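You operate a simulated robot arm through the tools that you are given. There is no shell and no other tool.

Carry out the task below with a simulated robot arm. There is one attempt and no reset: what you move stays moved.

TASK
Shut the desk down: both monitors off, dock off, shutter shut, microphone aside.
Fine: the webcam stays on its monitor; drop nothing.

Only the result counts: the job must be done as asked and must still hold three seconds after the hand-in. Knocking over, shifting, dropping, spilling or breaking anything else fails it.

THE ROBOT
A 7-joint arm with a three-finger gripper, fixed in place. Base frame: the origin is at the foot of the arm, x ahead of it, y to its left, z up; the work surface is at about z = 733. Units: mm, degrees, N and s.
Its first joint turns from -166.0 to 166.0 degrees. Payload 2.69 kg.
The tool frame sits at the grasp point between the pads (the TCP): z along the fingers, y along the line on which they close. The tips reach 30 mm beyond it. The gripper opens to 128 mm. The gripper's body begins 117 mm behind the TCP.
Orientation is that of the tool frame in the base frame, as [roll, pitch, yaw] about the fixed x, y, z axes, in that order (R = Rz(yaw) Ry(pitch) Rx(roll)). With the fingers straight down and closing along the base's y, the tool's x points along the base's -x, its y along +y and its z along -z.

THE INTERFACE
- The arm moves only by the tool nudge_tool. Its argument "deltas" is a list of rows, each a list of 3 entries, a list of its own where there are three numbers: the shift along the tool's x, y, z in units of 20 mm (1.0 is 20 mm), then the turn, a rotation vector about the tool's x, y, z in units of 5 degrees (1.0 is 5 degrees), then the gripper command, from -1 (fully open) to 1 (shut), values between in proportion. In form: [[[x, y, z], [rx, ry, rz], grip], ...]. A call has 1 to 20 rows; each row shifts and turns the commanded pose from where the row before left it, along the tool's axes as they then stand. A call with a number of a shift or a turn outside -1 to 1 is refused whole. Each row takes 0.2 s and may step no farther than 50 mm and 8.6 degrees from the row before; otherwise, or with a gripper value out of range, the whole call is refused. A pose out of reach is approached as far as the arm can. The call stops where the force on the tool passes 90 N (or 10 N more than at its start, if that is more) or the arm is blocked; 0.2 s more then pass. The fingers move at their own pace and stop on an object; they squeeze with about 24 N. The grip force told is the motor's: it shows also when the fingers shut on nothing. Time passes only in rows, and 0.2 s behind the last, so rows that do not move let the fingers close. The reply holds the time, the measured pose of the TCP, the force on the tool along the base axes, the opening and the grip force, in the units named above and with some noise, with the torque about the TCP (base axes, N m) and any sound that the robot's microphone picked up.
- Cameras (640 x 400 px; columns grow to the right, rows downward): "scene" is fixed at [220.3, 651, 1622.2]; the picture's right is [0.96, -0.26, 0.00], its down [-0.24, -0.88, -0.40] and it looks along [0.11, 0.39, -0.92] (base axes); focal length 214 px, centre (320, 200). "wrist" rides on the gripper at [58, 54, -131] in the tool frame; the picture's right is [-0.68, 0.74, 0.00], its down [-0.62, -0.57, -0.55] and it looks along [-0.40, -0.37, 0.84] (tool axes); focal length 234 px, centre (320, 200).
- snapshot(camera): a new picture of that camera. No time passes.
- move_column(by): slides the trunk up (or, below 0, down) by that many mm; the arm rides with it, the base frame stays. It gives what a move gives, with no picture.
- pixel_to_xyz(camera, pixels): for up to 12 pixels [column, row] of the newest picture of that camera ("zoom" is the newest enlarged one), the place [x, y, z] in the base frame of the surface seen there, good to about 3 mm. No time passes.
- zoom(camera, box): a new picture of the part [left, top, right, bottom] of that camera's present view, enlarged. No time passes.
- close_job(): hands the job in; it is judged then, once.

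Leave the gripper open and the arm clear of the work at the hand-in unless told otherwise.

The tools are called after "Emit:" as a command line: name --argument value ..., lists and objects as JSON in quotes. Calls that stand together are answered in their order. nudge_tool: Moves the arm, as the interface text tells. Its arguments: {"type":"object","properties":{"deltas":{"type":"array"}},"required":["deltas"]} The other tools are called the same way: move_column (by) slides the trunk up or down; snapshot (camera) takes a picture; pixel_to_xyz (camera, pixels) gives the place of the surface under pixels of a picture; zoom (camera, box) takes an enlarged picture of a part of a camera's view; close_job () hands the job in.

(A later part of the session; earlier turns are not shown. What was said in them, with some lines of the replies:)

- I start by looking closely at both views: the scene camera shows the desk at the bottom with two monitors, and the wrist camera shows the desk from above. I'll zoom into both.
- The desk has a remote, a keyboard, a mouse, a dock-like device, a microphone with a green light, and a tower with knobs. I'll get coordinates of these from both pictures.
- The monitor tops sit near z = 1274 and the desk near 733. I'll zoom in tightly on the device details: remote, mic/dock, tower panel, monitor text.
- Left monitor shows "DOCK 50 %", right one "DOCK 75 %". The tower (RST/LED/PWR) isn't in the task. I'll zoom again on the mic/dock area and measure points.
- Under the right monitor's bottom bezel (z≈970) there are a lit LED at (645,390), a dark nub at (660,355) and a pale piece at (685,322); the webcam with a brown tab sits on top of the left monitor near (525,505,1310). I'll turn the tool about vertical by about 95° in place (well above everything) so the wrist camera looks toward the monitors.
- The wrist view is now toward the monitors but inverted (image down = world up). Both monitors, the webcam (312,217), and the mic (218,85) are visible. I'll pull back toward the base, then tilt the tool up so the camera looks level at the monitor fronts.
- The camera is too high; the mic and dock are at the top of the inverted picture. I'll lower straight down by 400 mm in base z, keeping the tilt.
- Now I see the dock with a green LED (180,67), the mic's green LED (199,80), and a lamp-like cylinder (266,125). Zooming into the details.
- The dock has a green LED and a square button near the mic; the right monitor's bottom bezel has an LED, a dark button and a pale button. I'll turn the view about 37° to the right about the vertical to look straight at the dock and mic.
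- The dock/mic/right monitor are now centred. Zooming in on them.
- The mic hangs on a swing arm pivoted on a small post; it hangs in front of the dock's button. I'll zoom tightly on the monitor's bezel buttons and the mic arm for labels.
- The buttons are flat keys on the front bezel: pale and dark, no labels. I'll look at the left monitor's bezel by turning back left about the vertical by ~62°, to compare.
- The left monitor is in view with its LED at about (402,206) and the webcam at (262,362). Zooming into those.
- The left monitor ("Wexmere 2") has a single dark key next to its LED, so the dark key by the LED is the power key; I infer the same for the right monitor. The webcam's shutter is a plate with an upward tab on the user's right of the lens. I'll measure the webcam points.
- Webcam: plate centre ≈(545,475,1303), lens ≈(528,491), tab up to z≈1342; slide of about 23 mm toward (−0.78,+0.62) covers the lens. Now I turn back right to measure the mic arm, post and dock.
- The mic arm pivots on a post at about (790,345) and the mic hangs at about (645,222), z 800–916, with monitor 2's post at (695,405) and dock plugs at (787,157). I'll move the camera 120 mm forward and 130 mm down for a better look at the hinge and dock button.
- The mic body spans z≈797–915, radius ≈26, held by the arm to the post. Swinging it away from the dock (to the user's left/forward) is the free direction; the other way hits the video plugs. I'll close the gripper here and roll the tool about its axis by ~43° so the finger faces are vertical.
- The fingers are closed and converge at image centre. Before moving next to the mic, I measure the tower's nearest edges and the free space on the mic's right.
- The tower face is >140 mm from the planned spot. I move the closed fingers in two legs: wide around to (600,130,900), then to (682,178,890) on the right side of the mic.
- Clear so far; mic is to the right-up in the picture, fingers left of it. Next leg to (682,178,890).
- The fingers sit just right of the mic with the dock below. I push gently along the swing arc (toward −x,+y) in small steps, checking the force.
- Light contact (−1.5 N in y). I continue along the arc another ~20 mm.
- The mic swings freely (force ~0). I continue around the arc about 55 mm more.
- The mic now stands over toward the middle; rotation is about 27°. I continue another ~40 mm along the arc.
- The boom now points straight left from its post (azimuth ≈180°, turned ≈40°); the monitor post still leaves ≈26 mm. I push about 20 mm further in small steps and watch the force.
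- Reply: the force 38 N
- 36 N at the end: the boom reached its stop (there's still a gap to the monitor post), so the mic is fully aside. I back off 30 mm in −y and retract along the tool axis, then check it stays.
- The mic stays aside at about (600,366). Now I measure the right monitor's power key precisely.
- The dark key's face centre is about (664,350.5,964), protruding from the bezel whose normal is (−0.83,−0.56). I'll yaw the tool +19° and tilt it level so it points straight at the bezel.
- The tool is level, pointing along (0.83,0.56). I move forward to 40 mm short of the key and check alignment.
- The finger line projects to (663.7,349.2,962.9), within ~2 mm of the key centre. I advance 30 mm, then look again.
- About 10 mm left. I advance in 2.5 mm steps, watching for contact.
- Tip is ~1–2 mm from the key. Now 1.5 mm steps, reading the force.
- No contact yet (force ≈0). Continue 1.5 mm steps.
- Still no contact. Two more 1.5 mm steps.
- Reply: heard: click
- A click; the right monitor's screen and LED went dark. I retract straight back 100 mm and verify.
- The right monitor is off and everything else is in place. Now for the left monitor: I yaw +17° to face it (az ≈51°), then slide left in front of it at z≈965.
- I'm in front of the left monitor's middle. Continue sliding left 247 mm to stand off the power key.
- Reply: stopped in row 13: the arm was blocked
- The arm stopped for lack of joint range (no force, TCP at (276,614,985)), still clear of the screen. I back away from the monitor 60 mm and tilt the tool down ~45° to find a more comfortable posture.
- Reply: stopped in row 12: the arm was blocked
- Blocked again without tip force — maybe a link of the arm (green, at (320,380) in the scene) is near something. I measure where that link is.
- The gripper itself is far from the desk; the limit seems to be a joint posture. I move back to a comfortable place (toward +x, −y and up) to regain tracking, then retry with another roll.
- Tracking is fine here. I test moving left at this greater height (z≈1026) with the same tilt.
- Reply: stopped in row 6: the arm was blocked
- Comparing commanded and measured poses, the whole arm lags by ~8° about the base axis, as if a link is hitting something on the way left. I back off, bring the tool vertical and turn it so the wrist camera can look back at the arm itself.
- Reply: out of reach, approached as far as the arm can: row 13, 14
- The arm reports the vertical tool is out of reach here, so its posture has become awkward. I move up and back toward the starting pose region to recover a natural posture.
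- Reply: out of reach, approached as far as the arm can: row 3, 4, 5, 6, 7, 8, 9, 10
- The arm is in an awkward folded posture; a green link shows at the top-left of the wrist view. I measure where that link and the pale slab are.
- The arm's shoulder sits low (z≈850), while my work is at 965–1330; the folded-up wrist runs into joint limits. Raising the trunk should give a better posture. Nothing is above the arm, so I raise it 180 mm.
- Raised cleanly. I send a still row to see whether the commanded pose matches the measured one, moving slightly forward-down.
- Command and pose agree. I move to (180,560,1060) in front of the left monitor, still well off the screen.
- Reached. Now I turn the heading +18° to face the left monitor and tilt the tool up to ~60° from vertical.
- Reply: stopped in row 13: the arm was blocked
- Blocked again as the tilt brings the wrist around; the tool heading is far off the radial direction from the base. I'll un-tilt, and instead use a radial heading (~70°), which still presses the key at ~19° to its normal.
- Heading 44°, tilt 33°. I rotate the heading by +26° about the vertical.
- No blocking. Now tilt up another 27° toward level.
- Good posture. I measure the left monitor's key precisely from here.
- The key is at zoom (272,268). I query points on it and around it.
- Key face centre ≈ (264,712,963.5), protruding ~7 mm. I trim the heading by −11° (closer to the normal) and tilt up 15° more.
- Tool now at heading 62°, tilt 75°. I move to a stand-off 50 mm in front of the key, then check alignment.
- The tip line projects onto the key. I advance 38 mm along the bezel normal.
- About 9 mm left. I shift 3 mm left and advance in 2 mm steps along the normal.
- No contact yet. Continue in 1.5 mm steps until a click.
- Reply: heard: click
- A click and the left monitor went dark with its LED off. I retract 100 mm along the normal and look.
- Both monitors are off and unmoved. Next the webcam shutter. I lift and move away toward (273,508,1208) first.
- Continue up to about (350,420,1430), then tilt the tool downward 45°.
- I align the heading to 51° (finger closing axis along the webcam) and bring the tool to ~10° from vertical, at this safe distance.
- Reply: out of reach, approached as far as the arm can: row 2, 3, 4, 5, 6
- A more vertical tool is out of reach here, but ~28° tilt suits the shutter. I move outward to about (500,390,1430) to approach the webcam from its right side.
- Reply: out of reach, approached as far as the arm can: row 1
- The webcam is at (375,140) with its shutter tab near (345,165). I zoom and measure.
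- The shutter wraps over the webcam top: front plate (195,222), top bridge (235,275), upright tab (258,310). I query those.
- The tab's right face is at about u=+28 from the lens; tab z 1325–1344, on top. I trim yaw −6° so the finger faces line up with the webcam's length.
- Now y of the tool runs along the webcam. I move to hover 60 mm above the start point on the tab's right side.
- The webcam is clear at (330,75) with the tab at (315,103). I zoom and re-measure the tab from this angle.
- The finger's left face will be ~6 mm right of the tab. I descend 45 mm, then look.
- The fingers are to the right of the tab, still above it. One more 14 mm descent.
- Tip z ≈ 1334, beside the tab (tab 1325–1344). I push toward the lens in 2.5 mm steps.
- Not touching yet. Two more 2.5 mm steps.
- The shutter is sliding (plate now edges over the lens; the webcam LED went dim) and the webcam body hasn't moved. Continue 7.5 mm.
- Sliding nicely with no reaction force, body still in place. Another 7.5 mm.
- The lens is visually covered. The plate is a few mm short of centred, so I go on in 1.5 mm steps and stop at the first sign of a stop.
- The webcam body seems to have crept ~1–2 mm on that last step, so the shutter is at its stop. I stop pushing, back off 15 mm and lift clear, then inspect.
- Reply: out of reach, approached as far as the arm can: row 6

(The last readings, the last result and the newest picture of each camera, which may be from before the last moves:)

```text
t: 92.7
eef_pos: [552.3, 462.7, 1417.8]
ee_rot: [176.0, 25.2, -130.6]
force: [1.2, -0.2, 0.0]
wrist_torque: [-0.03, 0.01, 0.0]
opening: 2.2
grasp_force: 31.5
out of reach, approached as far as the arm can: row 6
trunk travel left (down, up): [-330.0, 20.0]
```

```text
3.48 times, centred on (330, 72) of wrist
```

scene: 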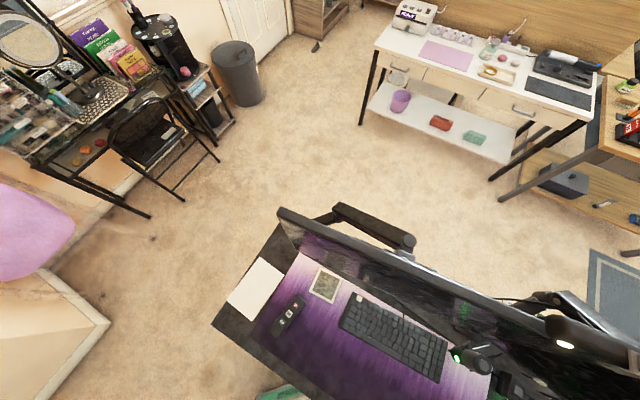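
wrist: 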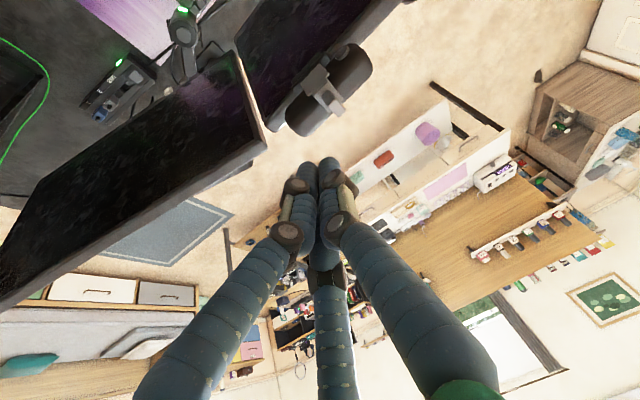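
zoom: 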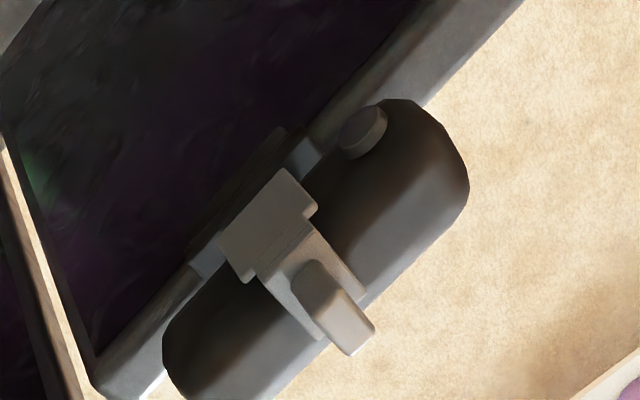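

The shutter plate covers the lens, LED is off, and the webcam sits on its monitor (shift under ~1 mm). Now the dock: I back away from the monitors, then descend to about (462,228,1078).

Emit:
nudge_tool --deltas '[[[0.868, 0, -0.408], [0, 0, 0], 1], [[0.868, 0, -0.408], [0, 0, 0], 1], [[0.868, 0, -0.408], [0, 0, 0], 1], [[0.868, 0, -0.408], [0, 0, 0], 1], [[0.868, 0, -0.408], [0, 0, 0], 1], [[0.973, -0.353, 0.866], [0, 0, 0], 1], [[0.973, -0.353, 0.866], [0, 0, 0], 1], [[0.973, -0.353, 0.866], [0, 0, 0], 1], [[0.973, -0.353, 0.866], [0, 0, 0], 1], [[0.973, -0.353, 0.866], [0, 0, 0], 1], [[0.973, -0.353, 0.866], [0, 0, 0], 1], [[0.973, -0.353, 0.866], [0, 0, 0], 1], [[0.973, -0.353, 0.866], [0, 0, 0], 1], [[0.973, -0.353, 0.866], [0, 0, 0], 1], [[0.973, -0.353, 0.866], [0, 0, 0], 1], [[0.973, -0.353, 0.866], [0, 0, 0], 1], [[0.973, -0.353, 0.866], [0, 0, 0], 1], [[0.973, -0.353, 0.866], [0, 0, 0], 1], [[0.973, -0.353, 0.866], [0, 0, 0], 1]]'

Emit:
snapshot --camera "wrist"

Emit:
snapshot --camera "scene"

```text
t: 96.7
eef_pos: [463.6, 227.6, 1077.3]
ee_rot: [176.5, 25.0, -130.5]
force: [0.9, -0.9, 0.6]
wrist_torque: [0.03, 0.02, 0.0]
opening: 2.0
grasp_force: 31.2
trunk travel left (down, up): [-330.0, 20.0]
```

```text
taken
```

wrist: 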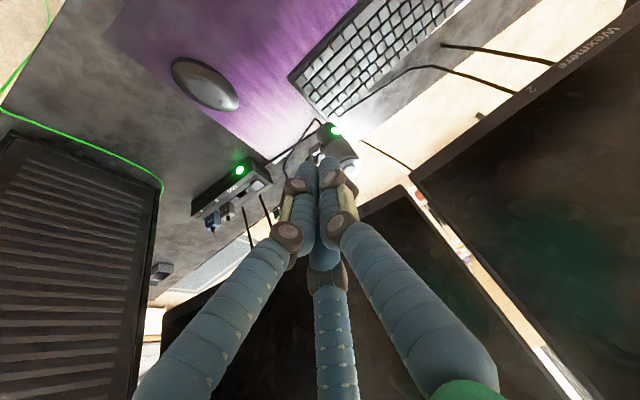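

```text
taken
```

scene: 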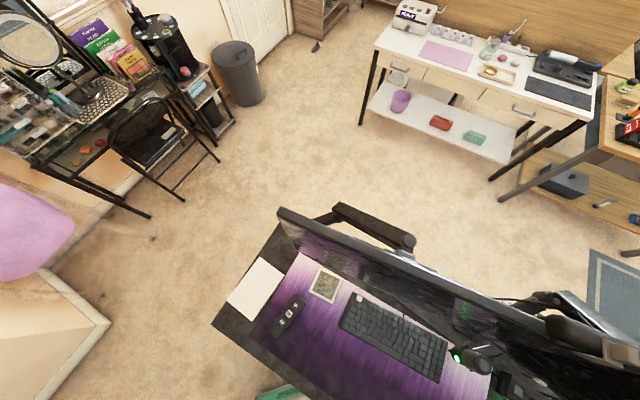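

The dock is in clear view at (240,185). I zoom in and measure its button and LED.

Emit:
zoom --camera "wrist" --box '[185, 140, 295, 240]'

Emit:
zoom --camera "scene" --box '[450, 330, 570, 400]'

Emit:
pixel_to_xyz --camera "zoom" --pixels '[[320, 200], [250, 330], [260, 310], [300, 280], [200, 350], [340, 330]]'

```text
4.00 times, centred on (240, 190) of wrist
```

zoom: 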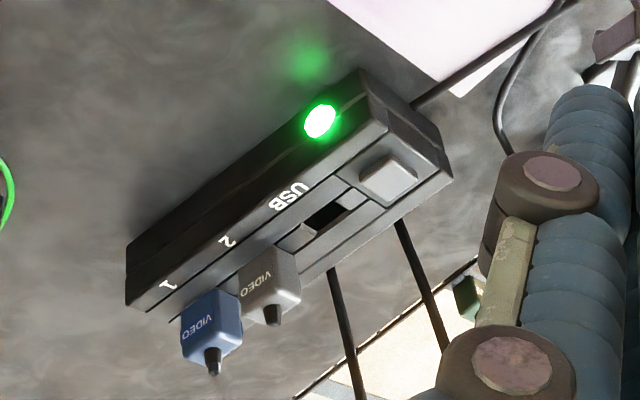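

```text
5.33 times, centred on (510, 365) of scene
```

zoom: 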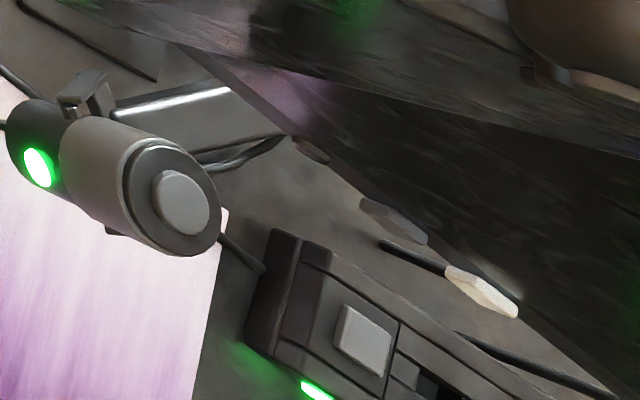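

```text
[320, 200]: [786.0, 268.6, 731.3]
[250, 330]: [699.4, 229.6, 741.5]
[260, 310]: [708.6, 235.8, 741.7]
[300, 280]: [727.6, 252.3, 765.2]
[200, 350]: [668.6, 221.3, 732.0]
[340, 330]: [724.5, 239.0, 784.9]
```

The grey square key on the dock's top, at its left end above the green LED, is the dock's power key. I get its coordinates.

Emit:
zoom --camera "wrist" --box '[185, 140, 295, 240]'

Emit:
pixel_to_xyz --camera "zoom" --pixels '[[388, 178], [370, 175], [405, 180], [390, 165], [385, 195], [320, 215], [430, 165], [350, 195], [415, 130], [270, 265], [320, 120], [300, 245]]'

```text
4.00 times, centred on (240, 190) of wrist
```

zoom: 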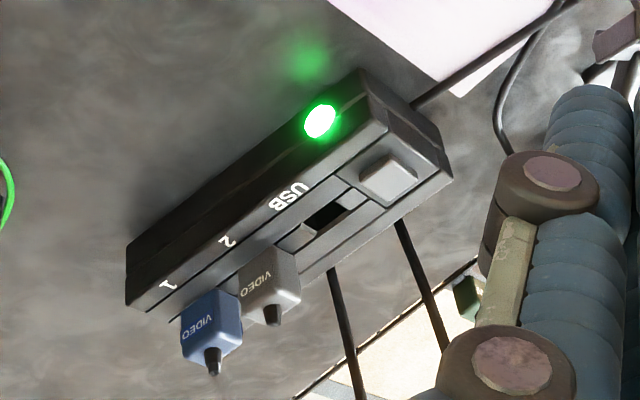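

```text
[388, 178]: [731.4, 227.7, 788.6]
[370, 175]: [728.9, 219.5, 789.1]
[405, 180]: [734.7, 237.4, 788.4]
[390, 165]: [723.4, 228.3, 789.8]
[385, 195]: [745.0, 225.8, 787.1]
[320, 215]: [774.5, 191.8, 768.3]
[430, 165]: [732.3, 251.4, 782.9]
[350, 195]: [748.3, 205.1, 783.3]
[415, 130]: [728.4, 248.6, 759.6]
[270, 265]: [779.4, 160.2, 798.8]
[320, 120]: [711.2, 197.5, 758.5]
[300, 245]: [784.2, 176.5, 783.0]
```

Key top centre ≈ (733,229,788.5), about 5 mm proud of the dock top. I set the tool to heading 40°, tilt 40° to come in under the monitor from the front.

Emit:
nudge_tool --deltas '[[[0, 0, 0], [0.401, -0.052, 0.859], 1], [[0, 0, 0], [0.401, -0.052, 0.859], 1], [[0, 0, 0], [0, -1, 0], 1], [[0, 0, 0], [0, -1, 0], 1], [[0, 0, 0], [0, -1, 0], 1]]'

```text
t: 97.9
eef_pos: [463.2, 225.5, 1077.7]
ee_rot: [175.9, 40.0, -141.4]
force: [0.6, 0.1, -0.5]
wrist_torque: [0.0, 0.02, 0.02]
opening: 2.2
grasp_force: 31.5
trunk travel left (down, up): [-330.0, 20.0]
```

I approach to a point above-front of the dock key, (689,189,876).

Emit:
nudge_tool --deltas '[[[0.046, -0.72, 0.926], [0, 0, 0], 1], [[0.046, -0.72, 0.926], [0, 0, 0], 1], [[0.046, -0.72, 0.926], [0, 0, 0], 1], [[0.046, -0.72, 0.926], [0, 0, 0], 1], [[0.046, -0.72, 0.926], [0, 0, 0], 1], [[0.046, -0.72, 0.926], [0, 0, 0], 1], [[0.046, -0.72, 0.926], [0, 0, 0], 1], [[0.046, -0.72, 0.926], [0, 0, 0], 1], [[0.046, -0.72, 0.926], [0, 0, 0], 1], [[0.046, -0.72, 0.926], [0, 0, 0], 1], [[0.046, -0.72, 0.926], [0, 0, 0], 1], [[0.046, -0.72, 0.926], [0, 0, 0], 1], [[0.046, -0.72, 0.926], [0, 0, 0], 1]]'

Emit:
snapshot --camera "wrist"

Emit:
zoom --camera "scene" --box '[450, 310, 600, 400]'

```text
t: 100.7
eef_pos: [688.0, 189.4, 875.1]
ee_rot: [175.8, 40.0, -141.2]
force: [0.3, 0.3, 0.7]
wrist_torque: [0.01, -0.01, -0.03]
opening: 2.1
grasp_force: 31.3
trunk travel left (down, up): [-330.0, 20.0]
```

```text
taken
```

wrist: 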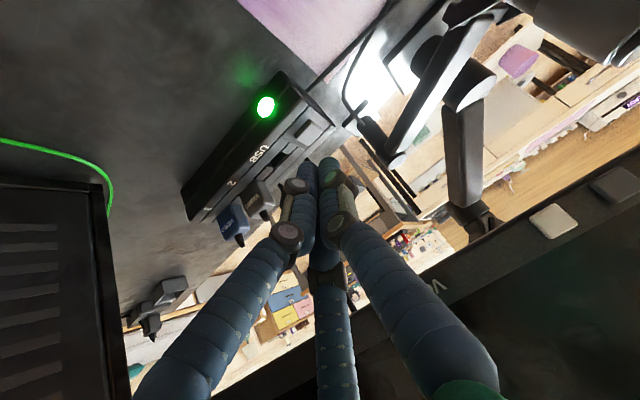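

```text
4.27 times, centred on (525, 355) of scene
```

zoom: 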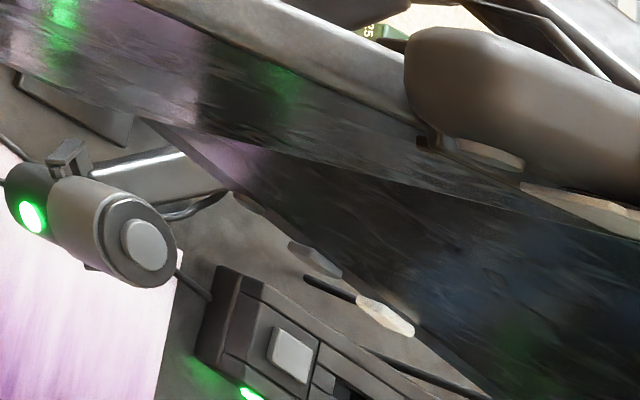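

The key is at about (308,130) in the wrist view. I refine its position from this closer view.

Emit:
zoom --camera "wrist" --box '[240, 75, 350, 175]'

Emit:
pixel_to_xyz --camera "zoom" --pixels '[[270, 220], [250, 225], [295, 215], [275, 200], [265, 240], [230, 260], [310, 195], [190, 320], [150, 130], [290, 245], [240, 200], [350, 160]]'

```text
4.00 times, centred on (295, 125) of wrist
```

zoom: 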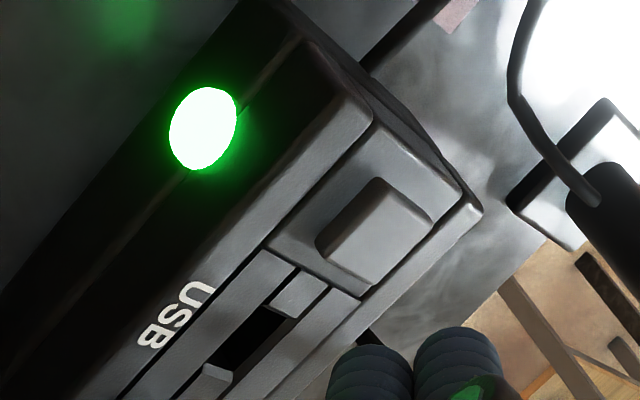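

```text
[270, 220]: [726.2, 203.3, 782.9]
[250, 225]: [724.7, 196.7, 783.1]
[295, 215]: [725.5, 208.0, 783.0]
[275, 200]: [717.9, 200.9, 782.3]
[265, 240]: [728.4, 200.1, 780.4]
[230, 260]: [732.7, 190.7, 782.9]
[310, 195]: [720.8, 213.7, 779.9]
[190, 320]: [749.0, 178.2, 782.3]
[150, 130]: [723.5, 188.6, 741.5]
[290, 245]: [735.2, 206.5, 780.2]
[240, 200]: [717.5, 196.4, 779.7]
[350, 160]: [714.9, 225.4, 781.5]
```

The key is at zoom (375,228); there's also a tiny white slider at (295,297). I query the key itself.

Emit:
pixel_to_xyz --camera "zoom" --pixels '[[375, 225], [345, 245], [405, 205], [385, 190], [365, 260], [298, 295], [420, 250], [440, 180], [330, 260], [425, 215]]'

```text
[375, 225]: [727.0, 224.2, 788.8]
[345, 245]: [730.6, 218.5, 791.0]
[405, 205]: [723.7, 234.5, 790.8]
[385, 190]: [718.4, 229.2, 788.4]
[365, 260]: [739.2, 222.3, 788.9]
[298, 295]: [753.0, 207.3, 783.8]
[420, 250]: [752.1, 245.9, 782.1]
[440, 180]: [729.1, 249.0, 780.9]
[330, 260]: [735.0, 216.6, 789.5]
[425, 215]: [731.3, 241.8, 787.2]
```

Key centre ≈ (731,228.5,789). I move to 15 mm above it.

Emit:
nudge_tool --deltas '[[[-0.083, -0.036, 0.775], [0, 0, 0], 1], [[-0.083, -0.036, 0.775], [0, 0, 0], 1], [[-0.083, -0.036, 0.775], [0, 0, 0], 1], [[-0.083, -0.036, 0.775], [0, 0, 0], 1]]'

Emit:
snapshot --camera "wrist"

Emit:
zoom --camera "wrist" --box '[250, 80, 390, 200]'

Emit:
zoom --camera "scene" --box '[450, 310, 600, 400]'

```text
t: 101.7
eef_pos: [721.8, 218.6, 832.1]
ee_rot: [175.7, 39.9, -141.3]
force: [0.1, 0.2, 1.4]
wrist_torque: [0.01, 0.0, -0.01]
opening: 2.3
grasp_force: 31.4
trunk travel left (down, up): [-330.0, 20.0]
```

```text
taken
```

wrist: 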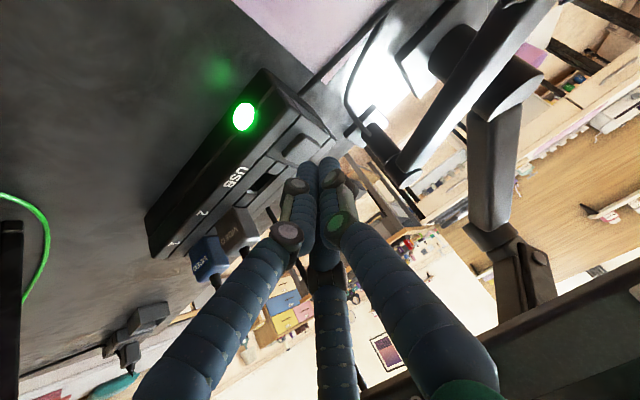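

```text
3.33 times, centred on (320, 140) of wrist
```

zoom: 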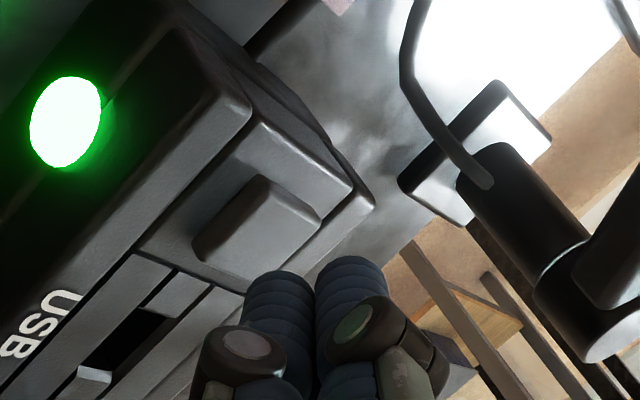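

```text
4.27 times, centred on (525, 355) of scene
```

zoom: 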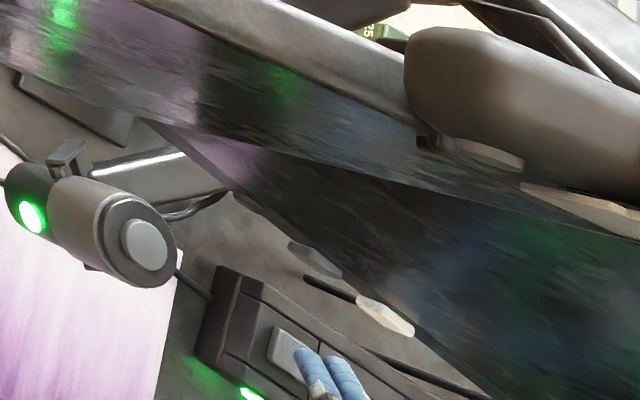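

Alignment checks out (key and finger edge line up vertically). I descend 12 mm in two rows, then small steps.

Emit:
nudge_tool --deltas '[[[0.193, -0.0165, 0.229], [0, 0, 0], 1], [[0.193, -0.0165, 0.229], [0, 0, 0], 1]]'

Emit:
zoom --camera "wrist" --box '[250, 80, 390, 200]'

Emit:
zoom --camera "scene" --box '[450, 310, 600, 400]'

```text
t: 102.3
eef_pos: [722.2, 219.0, 820.0]
ee_rot: [175.7, 40.0, -141.2]
force: [0.3, 0.6, 0.1]
wrist_torque: [0.02, -0.01, -0.01]
opening: 1.9
grasp_force: 31.2
trunk travel left (down, up): [-330.0, 20.0]
```

```text
3.33 times, centred on (320, 140) of wrist
```

zoom: 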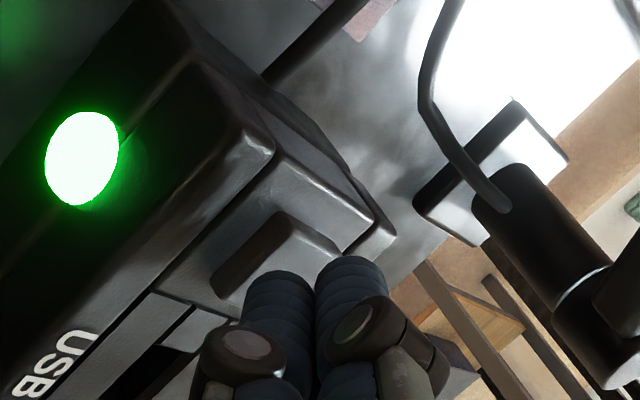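

```text
4.27 times, centred on (525, 355) of scene
```

zoom: 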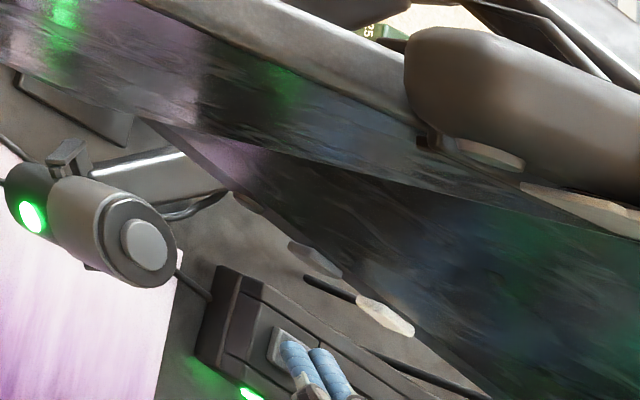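

The tips hover ~3 mm above the key. I check where the fingertips really are with measured points from both views.

Emit:
pixel_to_xyz --camera "zoom" --pixels '[[290, 345], [320, 353], [283, 342], [315, 350], [278, 335], [300, 375], [335, 380], [275, 350], [310, 340]]'

Emit:
zoom --camera "wrist" --box '[280, 120, 360, 180]'

Emit:
pixel_to_xyz --camera "zoom" --pixels '[[200, 290], [240, 330], [310, 330], [390, 320], [250, 290], [390, 270], [200, 330], [160, 310], [330, 290]]'

```text
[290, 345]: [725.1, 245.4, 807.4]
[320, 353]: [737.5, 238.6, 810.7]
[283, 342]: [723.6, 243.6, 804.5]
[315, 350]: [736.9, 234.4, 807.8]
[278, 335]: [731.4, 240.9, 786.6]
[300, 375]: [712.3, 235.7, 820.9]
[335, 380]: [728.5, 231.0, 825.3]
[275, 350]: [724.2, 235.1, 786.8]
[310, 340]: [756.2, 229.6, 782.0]
```

```text
6.67 times, centred on (320, 150) of wrist
```

zoom: 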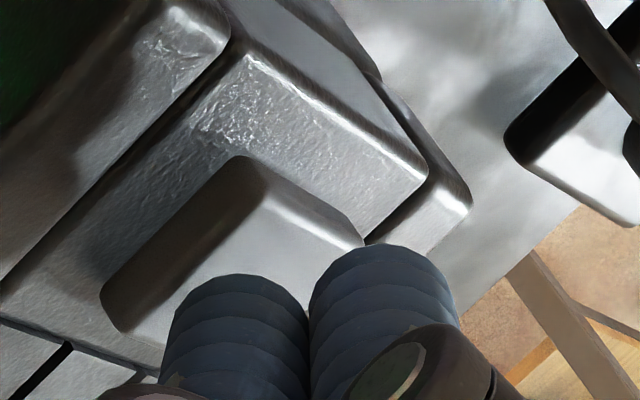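

```text
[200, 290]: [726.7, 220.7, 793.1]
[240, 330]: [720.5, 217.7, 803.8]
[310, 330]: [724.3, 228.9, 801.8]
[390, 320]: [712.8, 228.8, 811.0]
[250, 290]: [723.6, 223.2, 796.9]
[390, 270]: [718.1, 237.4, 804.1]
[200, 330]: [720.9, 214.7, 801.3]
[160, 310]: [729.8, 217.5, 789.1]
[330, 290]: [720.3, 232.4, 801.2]
```

The lowest finger edge sits at about (727,222,793), near the key's front edge. I shift 3 mm forward and descend in 1.5 mm steps.

Emit:
nudge_tool --deltas '[[[-0.114, 0, 0.096], [0, 0, 0], 1], [[0.048, -0.004, 0.0573], [0, 0, 0], 1], [[0.048, -0.004, 0.0573], [0, 0, 0], 1]]'

Emit:
zoom --camera "wrist" --box '[230, 80, 370, 180]'

```text
t: 103.1
eef_pos: [722.5, 222.1, 818.0]
ee_rot: [175.8, 39.9, -141.2]
force: [-0.5, 1.5, 1.7]
wrist_torque: [0.02, 0.05, 0.04]
opening: 2.1
grasp_force: 31.9
trunk travel left (down, up): [-330.0, 20.0]
heard: click
```

```text
4.00 times, centred on (300, 130) of wrist
```

zoom: 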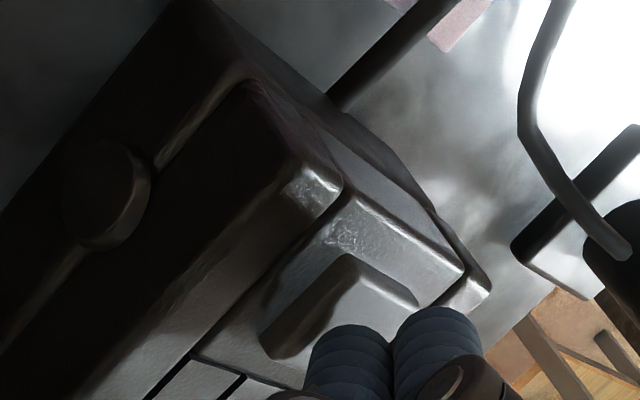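

A click and the dock's LED is dark. I lift straight up 20 mm, then retract along the tool axis.

Emit:
nudge_tool --deltas '[[[-0.643, 0.055, -0.764], [0, 0, 0], 1], [[-0.643, 0.055, -0.764], [0, 0, 0], 1], [[0, 0, -1], [0, 0, 0], 1], [[0, 0, -1], [0, 0, 0], 1], [[0, 0, -1], [0, 0, 0], 1], [[0, 0, -1], [0, 0, 0], 1], [[0, 0, -1], [0, 0, 0], 1], [[0, 0, -1], [0, 0, 0], 1], [[0, 0, -1], [0, 0, 0], 1]]'

Emit:
snapshot --camera "wrist"

Emit:
snapshot --camera "scene"

```text
t: 105.1
eef_pos: [658.4, 157.7, 963.0]
ee_rot: [175.7, 39.9, -141.2]
force: [0.4, 0.2, 0.2]
wrist_torque: [-0.02, 0.02, 0.04]
opening: 1.9
grasp_force: 31.4
trunk travel left (down, up): [-330.0, 20.0]
```

```text
taken
```

wrist: 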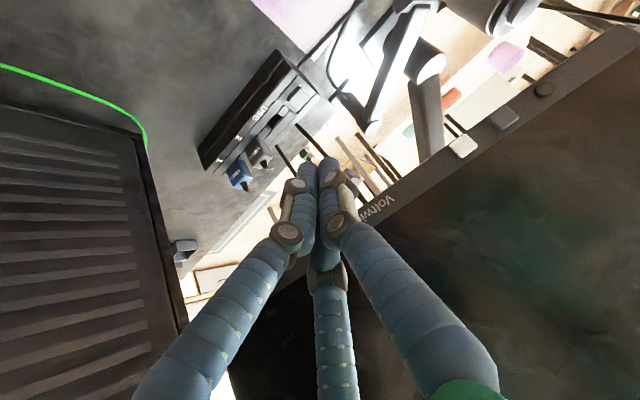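

```text
taken
```

scene: 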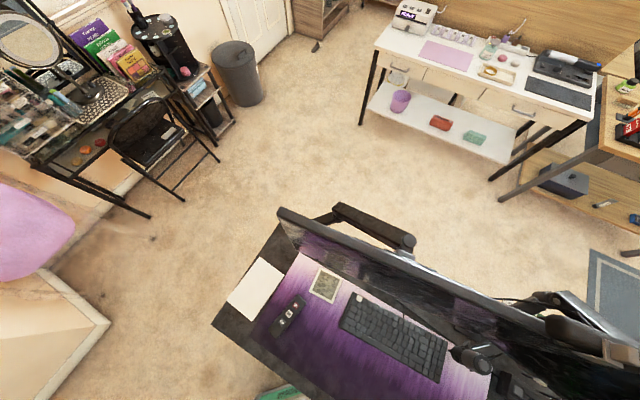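

The dock is off (the USB mic's light went out too, as it loses power). I retract to a clear spot at about (440,150,1150) and open the gripper there.

Emit:
nudge_tool --deltas '[[[0.054, 0.568, -0.946], [0, 0, 0], 1], [[0.054, 0.568, -0.946], [0, 0, 0], 1], [[0.054, 0.568, -0.946], [0, 0, 0], 1], [[0.054, 0.568, -0.946], [0, 0, 0], 1], [[0.054, 0.568, -0.946], [0, 0, 0], 1], [[0.054, 0.568, -0.946], [0, 0, 0], 1], [[0.054, 0.568, -0.946], [0, 0, 0], 1], [[0.054, 0.568, -0.946], [0, 0, 0], 1], [[0.054, 0.568, -0.946], [0, 0, 0], 1], [[0.054, 0.568, -0.946], [0, 0, 0], 1], [[0.054, 0.568, -0.946], [0, 0, 0], 1], [[0.054, 0.568, -0.946], [0, 0, 0], 1], [[0.054, 0.568, -0.946], [0, 0, 0], 1], [[0, 0, 0], [0, 0, 0], -1], [[0, 0, 0], [0, 0, 0], -1], [[0, 0, 0], [0, 0, 0], -1], [[0, 0, 0], [0, 0, 0], -1]]'

Emit:
snapshot --camera "wrist"

Emit:
zoom --camera "scene" --box '[440, 280, 640, 400]'

Emit:
zoom --camera "scene" --box '[210, 200, 450, 400]'

```text
t: 108.7
eef_pos: [442.4, 149.1, 1150.9]
ee_rot: [175.8, 40.0, -141.2]
force: [0.2, 0.4, -0.1]
wrist_torque: [-0.02, 0.01, -0.01]
opening: 128.0
grasp_force: 0.1
trunk travel left (down, up): [-330.0, 20.0]
```

```text
taken
```

wrist: 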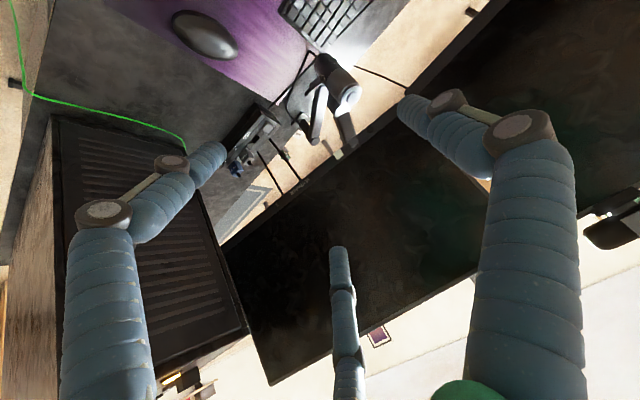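

```text
3.20 times, centred on (540, 340) of scene
```

zoom: 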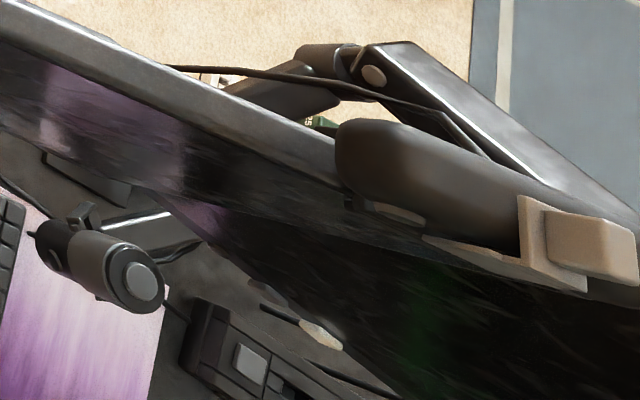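

```text
2.00 times, centred on (330, 300) of scene
```

zoom: 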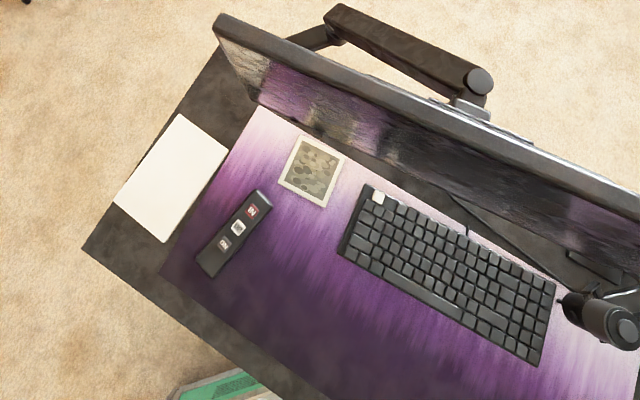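

Everything's dark. I check the webcam front and the mic position closely.

Emit:
zoom --camera "wrist" --box '[560, 170, 640, 260]'

Emit:
zoom --camera "wrist" --box '[220, 40, 380, 180]'

```text
4.44 times, centred on (600, 215) of wrist
```

zoom: 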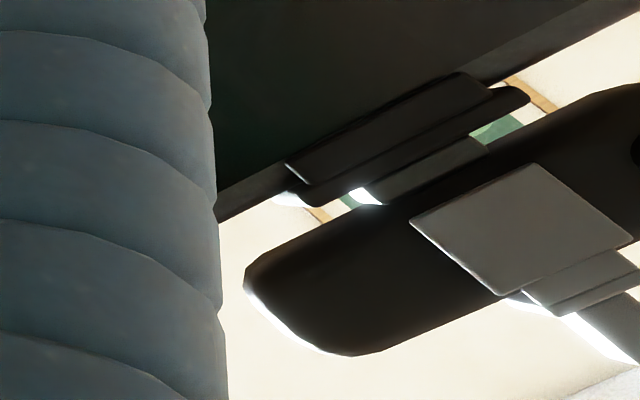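

```text
2.86 times, centred on (300, 110) of wrist
```

zoom: 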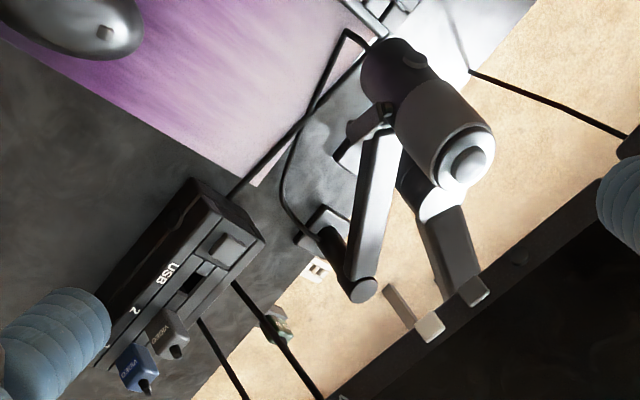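

The shutter plate covers the lens with the webcam on its monitor. Both monitors and the dock are dark, and the mic rests aside at its stop with the boom clear of the post. The gripper is open and the arm clear of the desk, so I hand in.

Emit:
close_job

```text
The job is handed in.
```

The desk is shut down and I've handed the job in. I haven't seen a verdict.

- **Monitors:** both are off. I pressed the key beside the light on each one, and the screens and lights went dark.
- **Dock:** off. Its green light is out, and the microphone's light went out with it, presumably because it takes its power from the dock.
- **Shutter:** it covers the webcam's lens, and the webcam's light is off. The webcam is still on its monitor but may have crept about 1 mm when the shutter reached its stop.
- **Microphone:** swung about 45° to the user's left, as far as its arm goes, and clear of the dock. I took "aside" to mean left because the other way it would have hit the video plugs.

Nothing was dropped. The keyboard, remote, paper and cables look unmoved in the last pictures.

While I was reaching for the left monitor, the arm stopped several times without touching anything at the gripper. I put this down to its joints running out of room, but I didn't confirm that. I raised the trunk 180 mm to get around it and left it raised. The gripper is open and the arm is clear of the desk.
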